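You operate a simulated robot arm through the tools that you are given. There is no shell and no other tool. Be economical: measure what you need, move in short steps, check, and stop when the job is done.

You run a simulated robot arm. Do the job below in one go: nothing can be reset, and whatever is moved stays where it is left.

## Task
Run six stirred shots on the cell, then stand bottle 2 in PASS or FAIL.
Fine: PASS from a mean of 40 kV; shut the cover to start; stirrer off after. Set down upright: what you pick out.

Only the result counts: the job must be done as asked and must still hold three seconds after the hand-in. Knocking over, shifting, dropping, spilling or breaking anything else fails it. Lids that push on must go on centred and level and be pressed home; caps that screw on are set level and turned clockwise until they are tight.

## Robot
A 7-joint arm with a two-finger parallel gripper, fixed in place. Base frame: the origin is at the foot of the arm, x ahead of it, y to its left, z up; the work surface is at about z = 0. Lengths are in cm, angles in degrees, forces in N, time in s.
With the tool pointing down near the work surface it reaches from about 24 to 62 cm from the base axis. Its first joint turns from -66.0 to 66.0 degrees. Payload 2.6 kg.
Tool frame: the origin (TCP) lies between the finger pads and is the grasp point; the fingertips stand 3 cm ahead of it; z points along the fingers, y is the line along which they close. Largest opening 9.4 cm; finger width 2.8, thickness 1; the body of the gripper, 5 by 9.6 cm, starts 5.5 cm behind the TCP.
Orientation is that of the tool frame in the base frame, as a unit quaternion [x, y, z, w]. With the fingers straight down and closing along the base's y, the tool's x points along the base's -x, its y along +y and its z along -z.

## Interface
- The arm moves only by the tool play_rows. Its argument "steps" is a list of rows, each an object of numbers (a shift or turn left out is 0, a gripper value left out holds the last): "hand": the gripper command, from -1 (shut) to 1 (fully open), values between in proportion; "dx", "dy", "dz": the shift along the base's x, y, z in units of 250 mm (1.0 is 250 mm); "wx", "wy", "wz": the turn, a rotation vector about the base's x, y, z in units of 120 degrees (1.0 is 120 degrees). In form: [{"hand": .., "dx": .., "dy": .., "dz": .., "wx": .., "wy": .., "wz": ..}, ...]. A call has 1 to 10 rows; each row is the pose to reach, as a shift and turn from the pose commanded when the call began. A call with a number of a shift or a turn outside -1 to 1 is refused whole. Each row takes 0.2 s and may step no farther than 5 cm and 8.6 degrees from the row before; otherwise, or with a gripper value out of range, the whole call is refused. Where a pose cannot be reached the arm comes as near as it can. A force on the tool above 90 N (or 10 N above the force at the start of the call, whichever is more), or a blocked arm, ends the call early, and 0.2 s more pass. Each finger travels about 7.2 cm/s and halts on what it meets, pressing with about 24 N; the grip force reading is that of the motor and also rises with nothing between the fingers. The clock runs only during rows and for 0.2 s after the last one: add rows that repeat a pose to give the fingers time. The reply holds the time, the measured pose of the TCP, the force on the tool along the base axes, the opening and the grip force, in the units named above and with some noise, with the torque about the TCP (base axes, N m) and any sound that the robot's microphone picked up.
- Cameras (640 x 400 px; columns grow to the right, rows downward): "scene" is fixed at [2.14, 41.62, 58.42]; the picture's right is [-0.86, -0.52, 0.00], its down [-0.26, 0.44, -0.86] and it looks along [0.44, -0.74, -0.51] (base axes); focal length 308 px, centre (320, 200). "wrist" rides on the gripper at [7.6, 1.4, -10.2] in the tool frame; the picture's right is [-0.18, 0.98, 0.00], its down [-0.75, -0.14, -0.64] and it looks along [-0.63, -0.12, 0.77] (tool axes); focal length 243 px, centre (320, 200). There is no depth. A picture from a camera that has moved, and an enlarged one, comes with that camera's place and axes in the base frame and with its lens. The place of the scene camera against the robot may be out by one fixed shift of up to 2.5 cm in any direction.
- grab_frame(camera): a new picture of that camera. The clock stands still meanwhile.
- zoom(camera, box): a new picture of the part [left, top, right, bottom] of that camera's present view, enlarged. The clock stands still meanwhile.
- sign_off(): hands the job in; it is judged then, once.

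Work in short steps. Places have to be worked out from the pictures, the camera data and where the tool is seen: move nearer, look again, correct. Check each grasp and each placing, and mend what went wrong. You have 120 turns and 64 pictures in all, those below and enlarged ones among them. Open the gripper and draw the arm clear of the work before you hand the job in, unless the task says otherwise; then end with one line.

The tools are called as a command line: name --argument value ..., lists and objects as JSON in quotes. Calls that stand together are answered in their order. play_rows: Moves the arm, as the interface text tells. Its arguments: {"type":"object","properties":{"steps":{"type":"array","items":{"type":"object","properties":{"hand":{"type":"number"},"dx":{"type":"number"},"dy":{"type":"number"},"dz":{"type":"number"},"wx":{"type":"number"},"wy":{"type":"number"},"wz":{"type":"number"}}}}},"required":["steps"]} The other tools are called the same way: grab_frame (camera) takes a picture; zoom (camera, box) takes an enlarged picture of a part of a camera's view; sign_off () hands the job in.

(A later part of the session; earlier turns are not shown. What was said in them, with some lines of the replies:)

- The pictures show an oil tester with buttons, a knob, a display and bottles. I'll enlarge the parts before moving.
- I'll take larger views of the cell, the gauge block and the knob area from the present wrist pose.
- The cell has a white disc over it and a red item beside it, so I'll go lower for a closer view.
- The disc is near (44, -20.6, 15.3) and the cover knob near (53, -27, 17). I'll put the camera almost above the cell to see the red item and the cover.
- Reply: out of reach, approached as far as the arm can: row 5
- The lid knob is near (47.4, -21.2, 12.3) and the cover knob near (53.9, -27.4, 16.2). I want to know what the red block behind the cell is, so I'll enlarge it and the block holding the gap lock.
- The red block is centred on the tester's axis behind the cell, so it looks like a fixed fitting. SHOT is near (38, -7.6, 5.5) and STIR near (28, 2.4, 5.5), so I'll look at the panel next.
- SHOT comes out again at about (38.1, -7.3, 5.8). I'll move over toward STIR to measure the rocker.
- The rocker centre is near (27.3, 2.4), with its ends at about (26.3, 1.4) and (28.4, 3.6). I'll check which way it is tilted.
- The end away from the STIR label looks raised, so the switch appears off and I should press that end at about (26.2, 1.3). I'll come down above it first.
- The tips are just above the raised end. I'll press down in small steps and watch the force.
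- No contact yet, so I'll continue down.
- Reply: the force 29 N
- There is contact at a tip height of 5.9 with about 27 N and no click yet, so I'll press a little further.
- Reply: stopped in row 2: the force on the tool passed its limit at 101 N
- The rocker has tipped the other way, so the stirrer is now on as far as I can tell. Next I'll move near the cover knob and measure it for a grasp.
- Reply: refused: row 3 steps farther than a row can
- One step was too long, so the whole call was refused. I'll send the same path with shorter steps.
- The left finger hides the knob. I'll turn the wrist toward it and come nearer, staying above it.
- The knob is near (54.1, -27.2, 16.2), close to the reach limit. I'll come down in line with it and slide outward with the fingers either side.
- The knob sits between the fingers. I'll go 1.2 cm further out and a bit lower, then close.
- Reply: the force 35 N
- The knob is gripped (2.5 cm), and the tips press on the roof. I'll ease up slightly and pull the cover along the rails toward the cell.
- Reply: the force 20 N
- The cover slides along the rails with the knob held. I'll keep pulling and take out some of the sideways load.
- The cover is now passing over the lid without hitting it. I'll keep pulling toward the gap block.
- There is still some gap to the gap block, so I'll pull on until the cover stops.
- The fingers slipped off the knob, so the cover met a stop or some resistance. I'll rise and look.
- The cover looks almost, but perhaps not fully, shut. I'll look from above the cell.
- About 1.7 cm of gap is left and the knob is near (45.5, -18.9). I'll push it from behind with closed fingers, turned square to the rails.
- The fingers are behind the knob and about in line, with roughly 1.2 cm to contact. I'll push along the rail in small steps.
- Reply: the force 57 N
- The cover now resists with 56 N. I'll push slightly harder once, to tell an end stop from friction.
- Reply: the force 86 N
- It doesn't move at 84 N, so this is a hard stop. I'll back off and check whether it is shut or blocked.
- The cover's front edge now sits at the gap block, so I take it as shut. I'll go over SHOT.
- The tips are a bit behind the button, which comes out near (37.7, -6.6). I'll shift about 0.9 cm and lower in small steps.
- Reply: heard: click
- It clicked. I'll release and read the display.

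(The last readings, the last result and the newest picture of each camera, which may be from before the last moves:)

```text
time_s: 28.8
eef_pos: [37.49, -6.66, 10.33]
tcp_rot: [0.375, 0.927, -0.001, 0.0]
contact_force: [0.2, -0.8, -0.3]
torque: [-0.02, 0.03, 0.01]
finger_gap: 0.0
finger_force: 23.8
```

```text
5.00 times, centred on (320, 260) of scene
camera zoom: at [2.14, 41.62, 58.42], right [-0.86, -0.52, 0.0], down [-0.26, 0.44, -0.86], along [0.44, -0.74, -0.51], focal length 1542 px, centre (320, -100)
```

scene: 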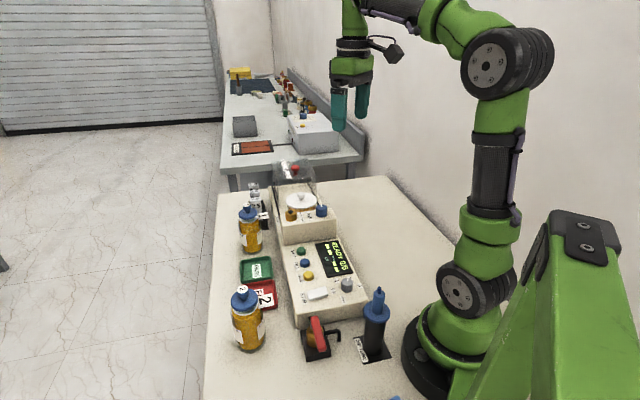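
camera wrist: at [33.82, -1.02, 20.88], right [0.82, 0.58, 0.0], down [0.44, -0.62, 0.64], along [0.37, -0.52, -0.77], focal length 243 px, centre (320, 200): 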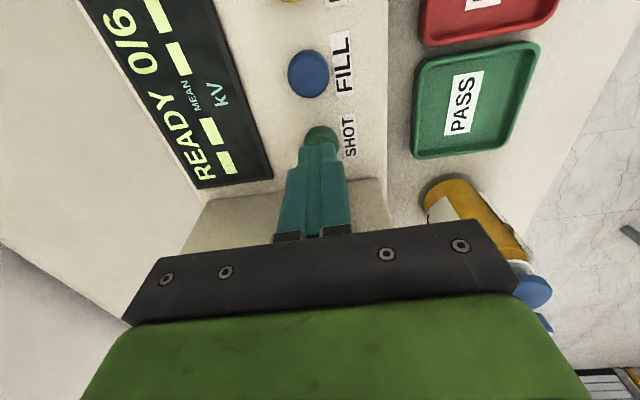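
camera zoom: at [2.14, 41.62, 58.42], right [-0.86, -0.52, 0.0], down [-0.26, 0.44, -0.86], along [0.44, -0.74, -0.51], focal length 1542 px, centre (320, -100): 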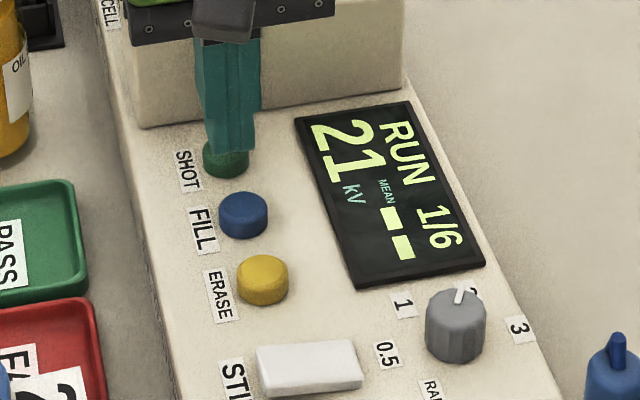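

The shot is running and the cover interlock is satisfied. I'll wait and look again.

play_rows --steps '[{"dz": 0.0}, {"dz": 0.0}, {"dz": 0.0}, {"dz": 0.0}, {"dz": 0.0}, {"dz": 0.0}, {"dz": 0.0}, {"dz": 0.0}, {"dz": 0.0}, {"dz": 0.0}]'

zoom --camera "scene" --box '[270, 220, 370, 300]'

```text
time_s: 31.0
eef_pos: [37.48, -6.62, 10.43]
tcp_rot: [0.375, 0.927, 0.0, 0.001]
contact_force: [-0.7, 0.8, 0.5]
torque: [0.0, -0.02, -0.04]
finger_gap: 0.0
finger_force: 23.5
```

```text
5.00 times, centred on (320, 260) of scene
camera zoom: at [2.14, 41.62, 58.42], right [-0.86, -0.52, 0.0], down [-0.26, 0.44, -0.86], along [0.44, -0.74, -0.51], focal length 1542 px, centre (320, -100)
```

zoom: 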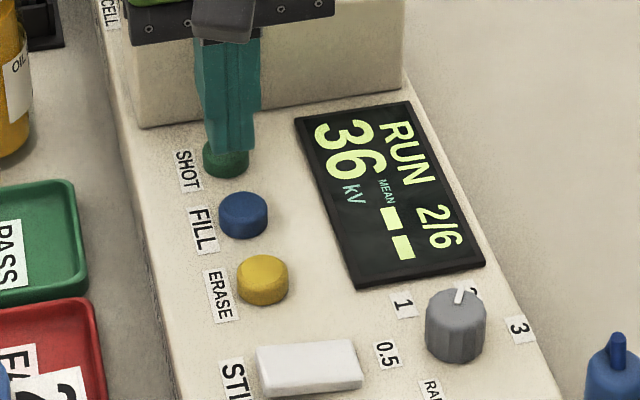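

The six shots run on their own, so I'll wait.

play_rows --steps '[{"dz": 0.1}, {"dz": 0.2}, {"dz": 0.2}, {"dz": 0.2}, {"dz": 0.2}, {"dz": 0.2}, {"dz": 0.2}, {"dz": 0.2}, {"dz": 0.2}, {"dz": 0.2}]'

play_rows --steps '[{"dz": 0.0}, {"dz": 0.0}, {"dz": 0.0}, {"dz": 0.0}, {"dz": 0.0}, {"dz": 0.0}, {"dz": 0.0}, {"dz": 0.0}, {"dz": 0.0}, {"dz": 0.0}]'

play_rows --steps '[{"dz": 0.0}, {"dz": 0.0}, {"dz": 0.0}, {"dz": 0.0}, {"dz": 0.0}, {"dz": 0.0}, {"dz": 0.0}, {"dz": 0.0}, {"dz": 0.0}, {"dz": 0.0}]'

zoom --camera "scene" --box '[270, 220, 370, 300]'

```text
time_s: 33.2
eef_pos: [37.61, -6.7, 15.47]
tcp_rot: [0.374, 0.927, 0.0, 0.0]
contact_force: [0.1, 0.5, 0.9]
torque: [0.06, 0.01, 0.01]
finger_gap: 0.0
finger_force: 24.1
```

```text
time_s: 35.4
eef_pos: [37.6, -6.56, 15.46]
tcp_rot: [0.374, 0.927, -0.001, 0.001]
contact_force: [-0.8, 0.3, -0.5]
torque: [0.02, 0.01, 0.01]
finger_gap: 0.0
finger_force: 24.2
```

```text
time_s: 37.6
eef_pos: [37.6, -6.7, 15.46]
tcp_rot: [0.375, 0.927, 0.0, 0.0]
contact_force: [0.0, 0.6, -0.3]
torque: [0.02, -0.01, -0.01]
finger_gap: 0.03
finger_force: 23.7
```

```text
5.00 times, centred on (320, 260) of scene
camera zoom: at [2.14, 41.62, 58.42], right [-0.86, -0.52, 0.0], down [-0.26, 0.44, -0.86], along [0.44, -0.74, -0.51], focal length 1542 px, centre (320, -100)
```

zoom: 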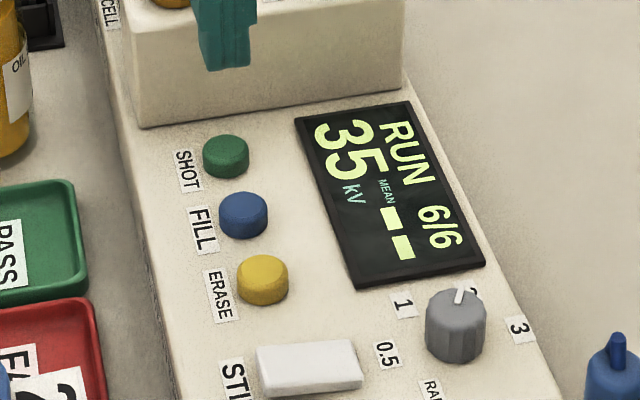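

The sixth shot is in progress. One more short wait, then I'll read the mean.

play_rows --steps '[{"dz": 0.0}, {"dz": 0.0}, {"dz": 0.0}, {"dz": 0.0}, {"dz": 0.0}, {"dz": 0.0}, {"dz": 0.0}, {"dz": 0.0}, {"dz": 0.0}, {"dz": 0.0}]'

zoom --camera "scene" --box '[270, 220, 370, 300]'

```text
time_s: 39.8
eef_pos: [37.51, -6.61, 15.53]
tcp_rot: [0.374, 0.927, 0.0, 0.0]
contact_force: [-0.6, 0.2, -0.6]
torque: [0.03, -0.01, -0.01]
finger_gap: 0.0
finger_force: 23.8
```

```text
5.00 times, centred on (320, 260) of scene
camera zoom: at [2.14, 41.62, 58.42], right [-0.86, -0.52, 0.0], down [-0.26, 0.44, -0.86], along [0.44, -0.74, -0.51], focal length 1542 px, centre (320, -100)
```

zoom: 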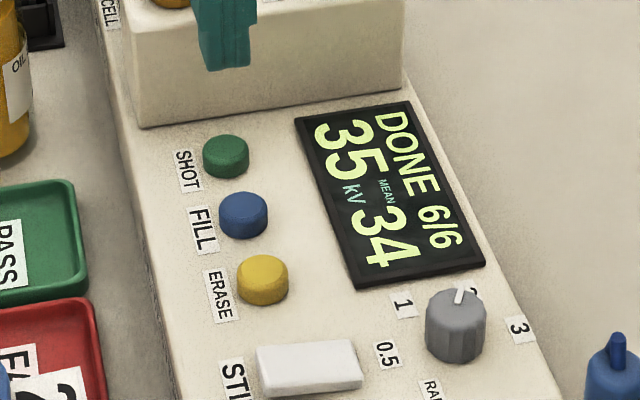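

All six shots are done with a mean of 34 kV, which is below 40, so bottle 2 belongs in FAIL. First I'll switch the stirrer off by pressing the raised end of the rocker, near (28.3, 3.5).

play_rows --steps '[{"dx": -0.1, "dy": 0.11}, {"dx": -0.2, "dy": 0.22}, {"dx": -0.3, "dy": 0.33}, {"dx": -0.368, "dy": 0.404}, {"dx": -0.368, "dy": 0.404, "dz": -0.12}, {"dx": -0.368, "dy": 0.404, "dz": -0.2}, {"dx": -0.368, "dy": 0.404, "dz": -0.2}]'

zoom --camera "scene" --box '[270, 230, 370, 320]'

```text
time_s: 41.4
eef_pos: [28.34, 3.49, 10.12]
tcp_rot: [0.375, 0.927, 0.001, 0.0]
contact_force: [-0.4, 0.0, 0.3]
torque: [-0.02, -0.03, 0.0]
finger_gap: 0.0
finger_force: 24.6
```

```text
4.44 times, centred on (320, 275) of scene
camera zoom: at [2.14, 41.62, 58.42], right [-0.86, -0.52, 0.0], down [-0.26, 0.44, -0.86], along [0.44, -0.74, -0.51], focal length 1371 px, centre (320, -133)
```

zoom: 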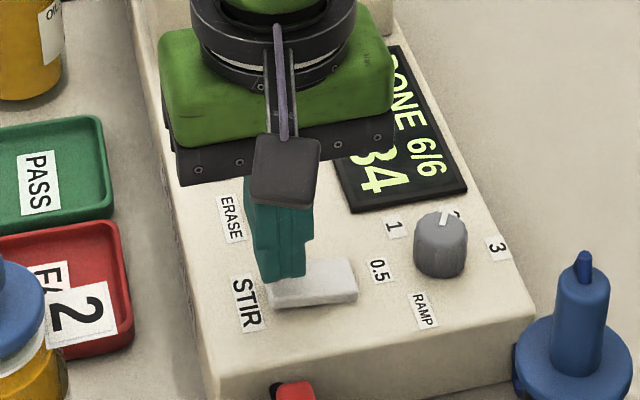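

The tips are above the raised label-side end. I'll press down in small steps.

play_rows --steps '[{"dz": -0.02}, {"dz": -0.032}, {"dz": -0.04}, {"dz": -0.048}]'

```text
time_s: 42.4
eef_pos: [28.28, 3.55, 9.1]
tcp_rot: [0.375, 0.927, 0.0, 0.0]
contact_force: [0.2, 0.1, 0.9]
torque: [-0.02, -0.01, -0.01]
finger_gap: 0.0
finger_force: 23.8
```

play_rows --steps '[{"dz": -0.006}, {"dz": -0.01}]'

```text
time_s: 43.0
eef_pos: [28.34, 3.5, 8.86]
tcp_rot: [0.374, 0.927, 0.0, 0.001]
contact_force: [-2.0, 2.2, 10.8]
torque: [0.12, 0.21, -0.04]
finger_gap: 0.0
finger_force: 24.1
```

Contact is building up at 10.8 N. One more small press should finish it.

play_rows --steps '[{"dz": -0.005}, {"dz": -0.009}]'

```text
time_s: 43.6
eef_pos: [28.41, 3.52, 8.89]
tcp_rot: [0.376, 0.926, 0.001, 0.002]
contact_force: [-24.2, 2.0, 82.5]
torque: [-0.51, 1.26, -0.21]
finger_gap: 0.0
finger_force: 24.1
```

The press bottomed out at 82 N. I'll rise and check the rocker.

play_rows --steps '[{"dz": 0.08}, {"dz": 0.26}, {"dz": 0.42}, {"dz": 0.55}]'

zoom --camera "scene" --box '[270, 230, 370, 320]'

grab_frame --camera "wrist"

```text
time_s: 44.6
eef_pos: [28.44, 3.33, 22.52]
tcp_rot: [0.375, 0.927, 0.0, 0.0]
contact_force: [1.1, 0.3, -0.5]
torque: [0.0, -0.01, 0.03]
finger_gap: 0.02
finger_force: 24.1
```

```text
4.44 times, centred on (320, 275) of scene
camera zoom: at [2.14, 41.62, 58.42], right [-0.86, -0.52, 0.0], down [-0.26, 0.44, -0.86], along [0.44, -0.74, -0.51], focal length 1371 px, centre (320, -133)
```

zoom: 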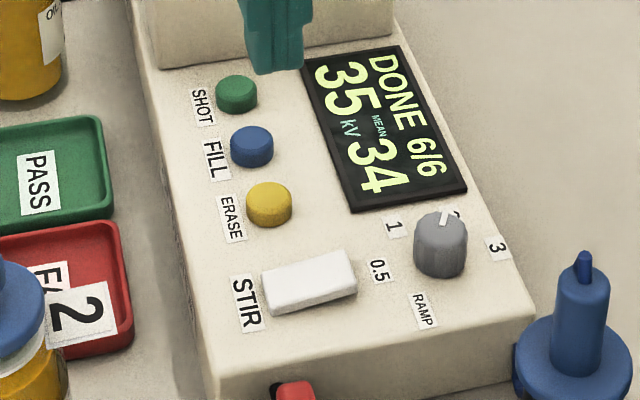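

```text
17 pictures are left
camera wrist: at [24.06, 9.87, 32.74], right [0.82, 0.58, 0.0], down [0.44, -0.62, 0.64], along [0.37, -0.52, -0.77], focal length 243 px, centre (320, 200)
```

wrist: 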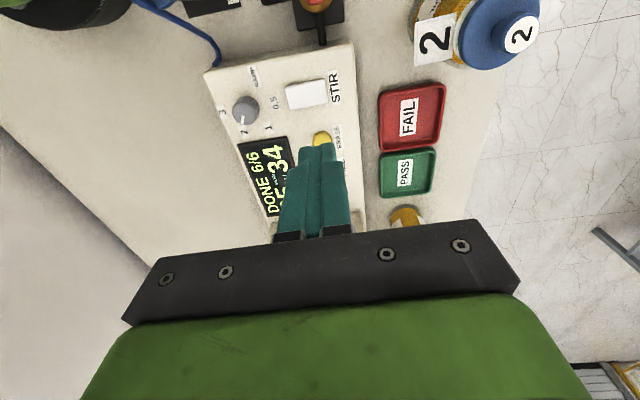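

The rocker is back at its starting tilt and the display still reads DONE, mean 34. The FAIL tray centre is near (41, 6.8) and bottle 2's axis near (35.7, 16.1) with its top at about z 14; I'll look at it more closely.

zoom --camera "scene" --box '[215, 250, 295, 360]'

zoom --camera "wrist" --box '[360, 0, 560, 160]'

```text
3.64 times, centred on (255, 305) of scene
camera zoom: at [2.14, 41.62, 58.42], right [-0.86, -0.52, 0.0], down [-0.26, 0.44, -0.86], along [0.44, -0.74, -0.51], focal length 1122 px, centre (556, -182)
```

zoom: 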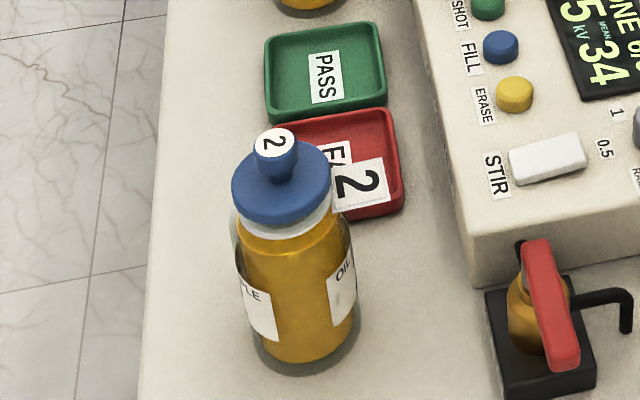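

```text
2.50 times, centred on (460, 80) of wrist
camera zoom: at [24.06, 9.87, 32.74], right [0.82, 0.58, 0.0], down [0.44, -0.62, 0.64], along [0.37, -0.52, -0.77], focal length 606 px, centre (-30, 500)
```

zoom: 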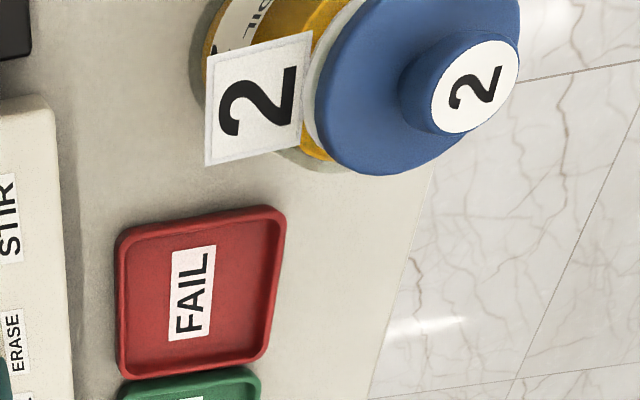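

The tag points toward the base side, so I'll grip across it with the closing axis turned about +30°. I'll turn and move above the bottle with the gripper fully open.

play_rows --steps '[{"dz": 0.05, "wz": 0.0617, "hand": 1}, {"dz": 0.1, "wz": 0.1234}, {"dx": 0.03, "dy": 0.06, "dz": 0.15, "wz": 0.185}, {"dx": 0.06, "dy": 0.12, "dz": 0.15, "wz": 0.2468}, {"dx": 0.1, "dy": 0.2, "dz": 0.15, "wz": 0.3085}, {"dx": 0.14, "dy": 0.28, "dz": 0.15, "wz": 0.37}, {"dx": 0.18, "dy": 0.36, "dz": 0.15, "wz": 0.432}, {"dx": 0.22, "dy": 0.42, "dz": 0.15, "wz": 0.4936}, {"dx": 0.26, "dy": 0.46, "dz": 0.15, "wz": 0.555}, {"dx": 0.29, "dy": 0.51, "dz": 0.15, "wz": 0.617}]'

grab_frame --camera "wrist"

```text
time_s: 46.8
eef_pos: [35.48, 16.26, 26.17]
tcp_rot: [-0.261, 0.965, 0.0, 0.001]
contact_force: [0.5, 0.4, 0.1]
torque: [-0.02, 0.0, -0.04]
finger_gap: 9.39
finger_force: 0.1
```

```text
14 pictures are left
camera wrist: at [28.27, 13.74, 36.3], right [-0.34, 0.94, 0.0], down [0.72, 0.26, 0.64], along [0.61, 0.21, -0.77], focal length 243 px, centre (320, 200)
```

wrist: 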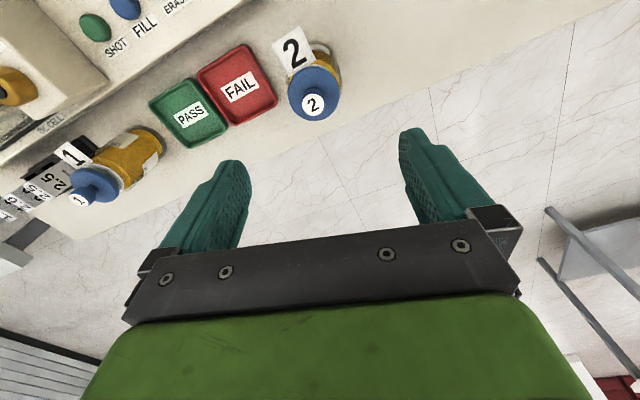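

From this view the bottle's top is near (35.2, 15.5, 15.0). I'll centre on it and come down so the fingers straddle the cap, then check.

play_rows --steps '[{"dx": -0.011, "dy": -0.03, "dz": -0.1}, {"dx": -0.011, "dy": -0.03, "dz": -0.24}, {"dx": -0.011, "dy": -0.03, "dz": -0.38}, {"dx": -0.011, "dy": -0.03, "dz": -0.48}, {"dx": -0.011, "dy": -0.03, "dz": -0.48}]'

grab_frame --camera "wrist"

zoom --camera "scene" --box '[195, 230, 315, 360]'

```text
time_s: 48.0
eef_pos: [35.18, 15.63, 14.2]
tcp_rot: [-0.259, 0.966, 0.0, 0.001]
contact_force: [0.4, 0.2, 0.0]
torque: [0.01, 0.0, -0.01]
finger_gap: 9.43
finger_force: 0.0
```

```text
13 pictures are left
camera wrist: at [27.96, 13.08, 24.35], right [-0.33, 0.94, 0.0], down [0.72, 0.25, 0.64], along [0.61, 0.21, -0.77], focal length 243 px, centre (320, 200)
```

wrist: 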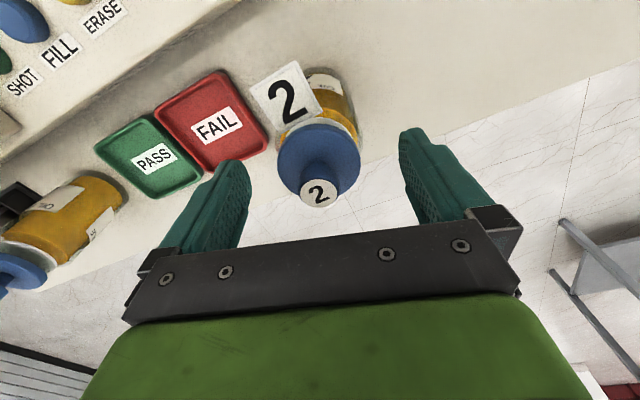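

```text
3.08 times, centred on (255, 295) of scene
camera zoom: at [2.14, 41.62, 58.42], right [-0.86, -0.52, 0.0], down [-0.26, 0.44, -0.86], along [0.44, -0.74, -0.51], focal length 949 px, centre (520, -92)
```

zoom: 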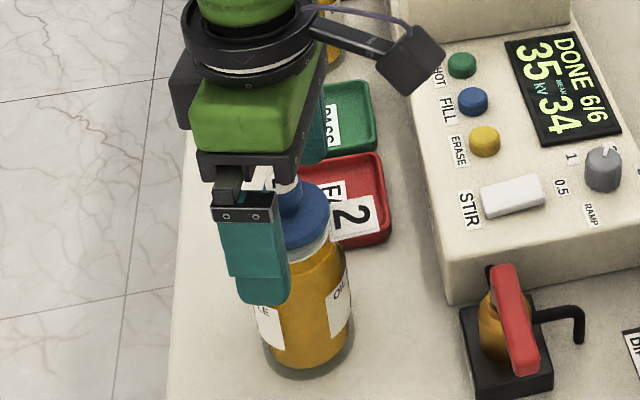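

The bottle's axis is at (35.2, 15.6) and centred between the fingers, with its top at z of about 14.8. I'll go down to TCP z 9.8 and close on the body.

play_rows --steps '[{"dz": -0.07}, {"dz": -0.14}, {"dz": -0.176}, {"dz": -0.176, "hand": -1}, {"dz": -0.176}, {"dz": -0.176}, {"dz": -0.176}]'

zoom --camera "scene" --box '[195, 230, 315, 360]'

```text
time_s: 49.6
eef_pos: [35.39, 15.4, 9.81]
tcp_rot: [-0.259, 0.966, 0.0, 0.001]
contact_force: [-2.2, -1.0, 9.2]
torque: [0.11, 0.08, -0.01]
finger_gap: 5.75
finger_force: 23.7
```

```text
3.08 times, centred on (255, 295) of scene
camera zoom: at [2.14, 41.62, 58.42], right [-0.86, -0.52, 0.0], down [-0.26, 0.44, -0.86], along [0.45, -0.74, -0.51], focal length 949 px, centre (520, -92)
```

zoom: 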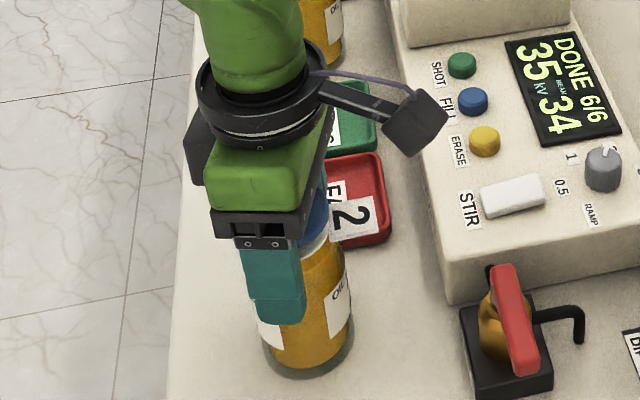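

It is gripped at 5.75 cm, the body's width. I'll lift a little and see whether the bottle comes up.

play_rows --steps '[{"dz": 0.03}, {"dz": 0.08}, {"dz": 0.16}, {"dz": 0.16}]'

zoom --camera "scene" --box '[195, 230, 315, 360]'

grab_frame --camera "wrist"

```text
time_s: 50.6
eef_pos: [35.11, 15.35, 13.72]
tcp_rot: [-0.26, 0.966, 0.0, 0.0]
contact_force: [0.1, 0.7, -3.2]
torque: [0.01, 0.03, 0.01]
finger_gap: 5.74
finger_force: 24.3
```

```text
3.08 times, centred on (255, 295) of scene
camera zoom: at [2.15, 41.62, 58.42], right [-0.86, -0.52, 0.0], down [-0.26, 0.44, -0.86], along [0.44, -0.74, -0.51], focal length 949 px, centre (520, -92)
```

zoom: 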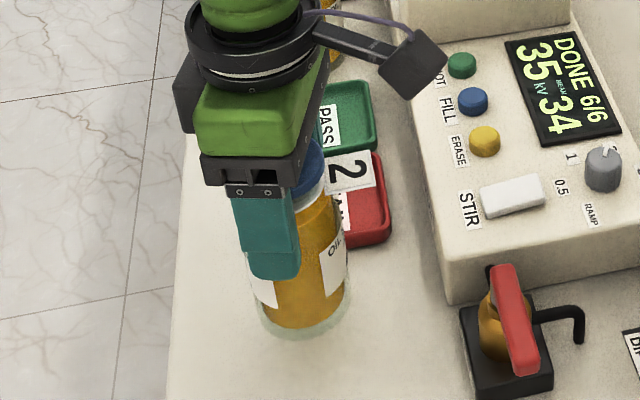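

```text
9 pictures are left
camera wrist: at [27.96, 12.93, 23.95], right [-0.33, 0.94, 0.0], down [0.72, 0.26, 0.64], along [0.61, 0.21, -0.77], focal length 243 px, centre (320, 200)
```

wrist: 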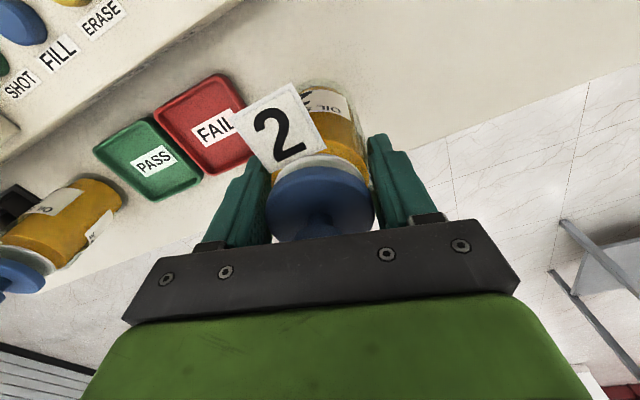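

The bottle is up and upright. The FAIL tray centre averages (40.9, 6.4), so I'll carry the bottle over it.

play_rows --steps '[{"dx": 0.06, "dy": -0.09}, {"dx": 0.12, "dy": -0.18}, {"dx": 0.18, "dy": -0.28}, {"dx": 0.226, "dy": -0.362}, {"dx": 0.226, "dy": -0.362}]'

zoom --camera "scene" --box '[205, 200, 325, 330]'

grab_frame --camera "wrist"

```text
time_s: 51.8
eef_pos: [40.86, 6.42, 13.81]
tcp_rot: [-0.26, 0.966, 0.0, 0.001]
contact_force: [0.0, 0.1, -3.8]
torque: [0.02, -0.01, -0.01]
finger_gap: 5.75
finger_force: 24.6
```

```text
3.08 times, centred on (265, 265) of scene
camera zoom: at [2.15, 41.62, 58.42], right [-0.86, -0.52, 0.0], down [-0.26, 0.44, -0.86], along [0.44, -0.74, -0.51], focal length 949 px, centre (489, 0)
```

zoom: 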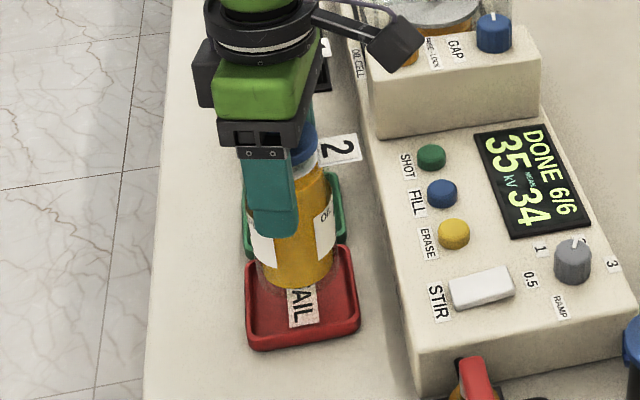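

```text
7 pictures are left
camera wrist: at [33.65, 3.93, 23.95], right [-0.33, 0.94, 0.0], down [0.72, 0.26, 0.64], along [0.61, 0.21, -0.77], focal length 243 px, centre (320, 200)
```

wrist: 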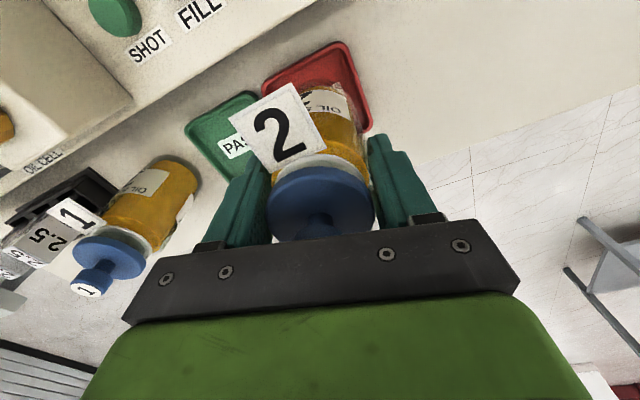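

By both views the bottle should move slightly, about (-0.25, -0.35), to centre on the tray. I'll correct and lower most of the way.

play_rows --steps '[{"dx": -0.01, "dy": -0.014}, {"dx": -0.01, "dy": -0.014, "dz": -0.05}, {"dx": -0.01, "dy": -0.014, "dz": -0.09}, {"dx": -0.01, "dy": -0.014, "dz": -0.09}]'

zoom --camera "scene" --box '[205, 200, 325, 330]'

```text
time_s: 52.8
eef_pos: [40.58, 6.11, 11.58]
tcp_rot: [-0.259, 0.966, 0.0, 0.0]
contact_force: [-0.9, -0.4, -2.9]
torque: [-0.02, 0.01, -0.01]
finger_gap: 5.74
finger_force: 24.3
```

```text
3.08 times, centred on (265, 265) of scene
camera zoom: at [2.15, 41.62, 58.42], right [-0.86, -0.52, 0.0], down [-0.26, 0.44, -0.86], along [0.44, -0.74, -0.51], focal length 949 px, centre (489, 0)
```

zoom: 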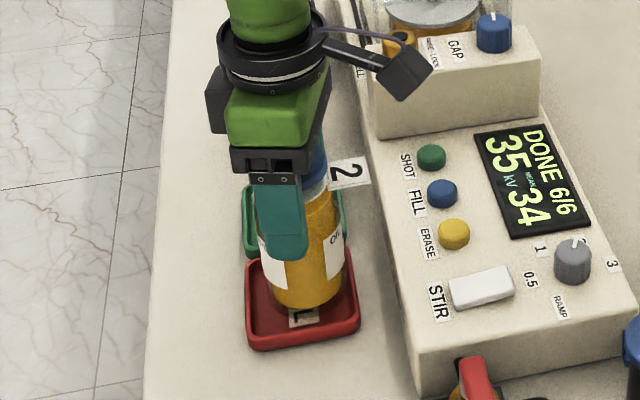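

The base lines up with the tray. I'll lower in small steps until it touches.

play_rows --steps '[{"dz": -0.02}, {"dz": -0.036}, {"dz": -0.044}]'

```text
time_s: 53.6
eef_pos: [40.64, 6.01, 10.33]
tcp_rot: [-0.259, 0.966, 0.0, 0.0]
contact_force: [0.1, 0.5, -3.0]
torque: [0.02, -0.02, -0.01]
finger_gap: 5.74
finger_force: 24.1
```

It is still hanging free, so I'll lower a little more.

play_rows --steps '[{"dz": -0.006}, {"dz": -0.012}]'

```text
time_s: 54.2
eef_pos: [40.74, 6.08, 10.25]
tcp_rot: [-0.259, 0.966, 0.0, 0.001]
contact_force: [-8.7, -3.5, 20.9]
torque: [-0.06, 0.76, 0.08]
finger_gap: 5.72
finger_force: 24.2
```

It touched at TCP z of about 10.2, which fits the tray floor. I'll check the base before letting go.

zoom --camera "scene" --box '[225, 250, 305, 330]'

```text
5.00 times, centred on (265, 290) of scene
camera zoom: at [2.13, 41.62, 58.42], right [-0.86, -0.52, 0.0], down [-0.26, 0.44, -0.86], along [0.45, -0.74, -0.51], focal length 1542 px, centre (595, -250)
```

zoom: 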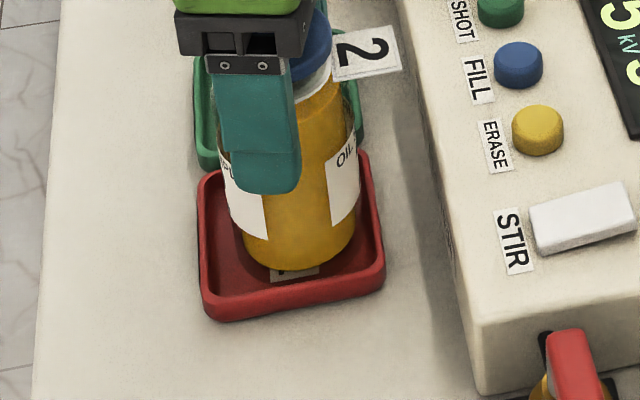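

The base is centred inside the tray. I'll ease the pressure, open partly, and go straight up.

play_rows --steps '[{"dz": 0.006}, {"dz": 0.006, "hand": 0.45}, {"dz": 0.006}, {"dz": 0.006}, {"dz": 0.1}, {"dz": 0.25}, {"dz": 0.4}, {"dz": 0.56}]'

grab_frame --camera "scene"

zoom --camera "scene" --box '[225, 230, 325, 330]'

```text
time_s: 56.0
eef_pos: [40.89, 6.1, 24.28]
tcp_rot: [-0.26, 0.966, 0.001, 0.0]
contact_force: [0.6, 0.6, -0.7]
torque: [0.01, 0.02, 0.03]
finger_gap: 6.83
finger_force: 0.1
```

```text
4 pictures are left
```

scene: 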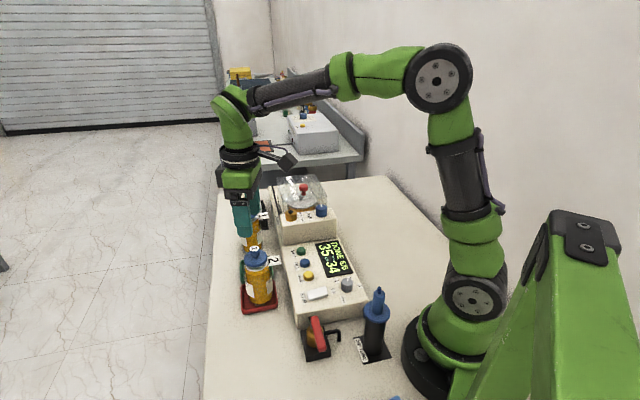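

```text
4.00 times, centred on (275, 280) of scene
camera zoom: at [2.14, 41.62, 58.42], right [-0.86, -0.52, 0.0], down [-0.26, 0.44, -0.86], along [0.44, -0.74, -0.51], focal length 1234 px, centre (500, -120)
```

zoom: 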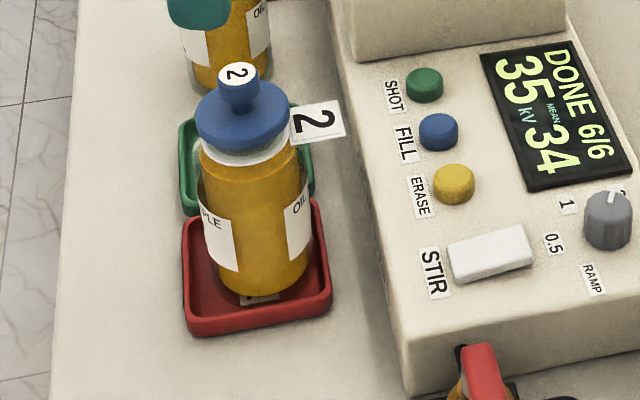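

Bottle 2 stands upright in FAIL. I'll draw the arm back and take a last look at the tray from the other side.

play_rows --steps '[{"dx": -0.1, "dz": 0.12}, {"dx": -0.2, "dz": 0.24, "hand": 1}, {"dx": -0.3, "dz": 0.3}, {"dx": -0.4, "dy": -0.06, "dz": 0.36}, {"dx": -0.4, "dy": -0.06, "dz": 0.36}]'

grab_frame --camera "wrist"

```text
time_s: 57.2
eef_pos: [30.67, 4.52, 32.91]
tcp_rot: [-0.26, 0.966, 0.0, 0.001]
contact_force: [0.1, -0.6, 0.4]
torque: [-0.04, 0.01, 0.01]
finger_gap: 9.41
finger_force: 0.1
```

```text
2 pictures are left
camera wrist: at [23.5, 2.14, 43.15], right [-0.33, 0.94, 0.0], down [0.72, 0.26, 0.64], along [0.61, 0.21, -0.77], focal length 243 px, centre (320, 200)
```

wrist: 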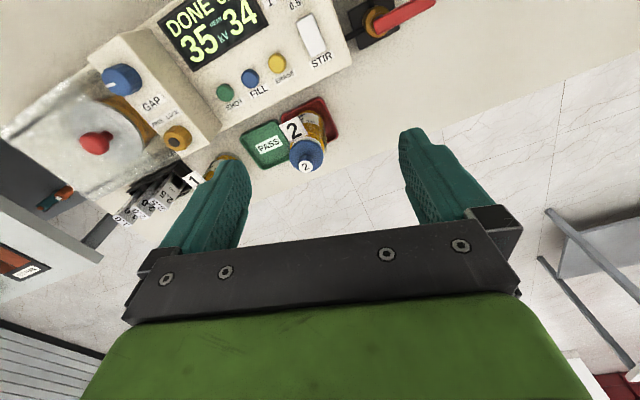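

Bottle 2 is upright in FAIL, the stirrer rocker is back at its starting tilt, the cover is shut and the arm is clear, so I'm handing in.

sign_off

```text
The job is handed in.
```

Six shots ran with the cover shut and averaged 34 kV, below the 40 kV limit, so bottle 2 stands upright in FAIL. I judged stirrer on and off only from the rocker's tilt, taking its starting position as off; nothing on the display or by sound confirmed it.
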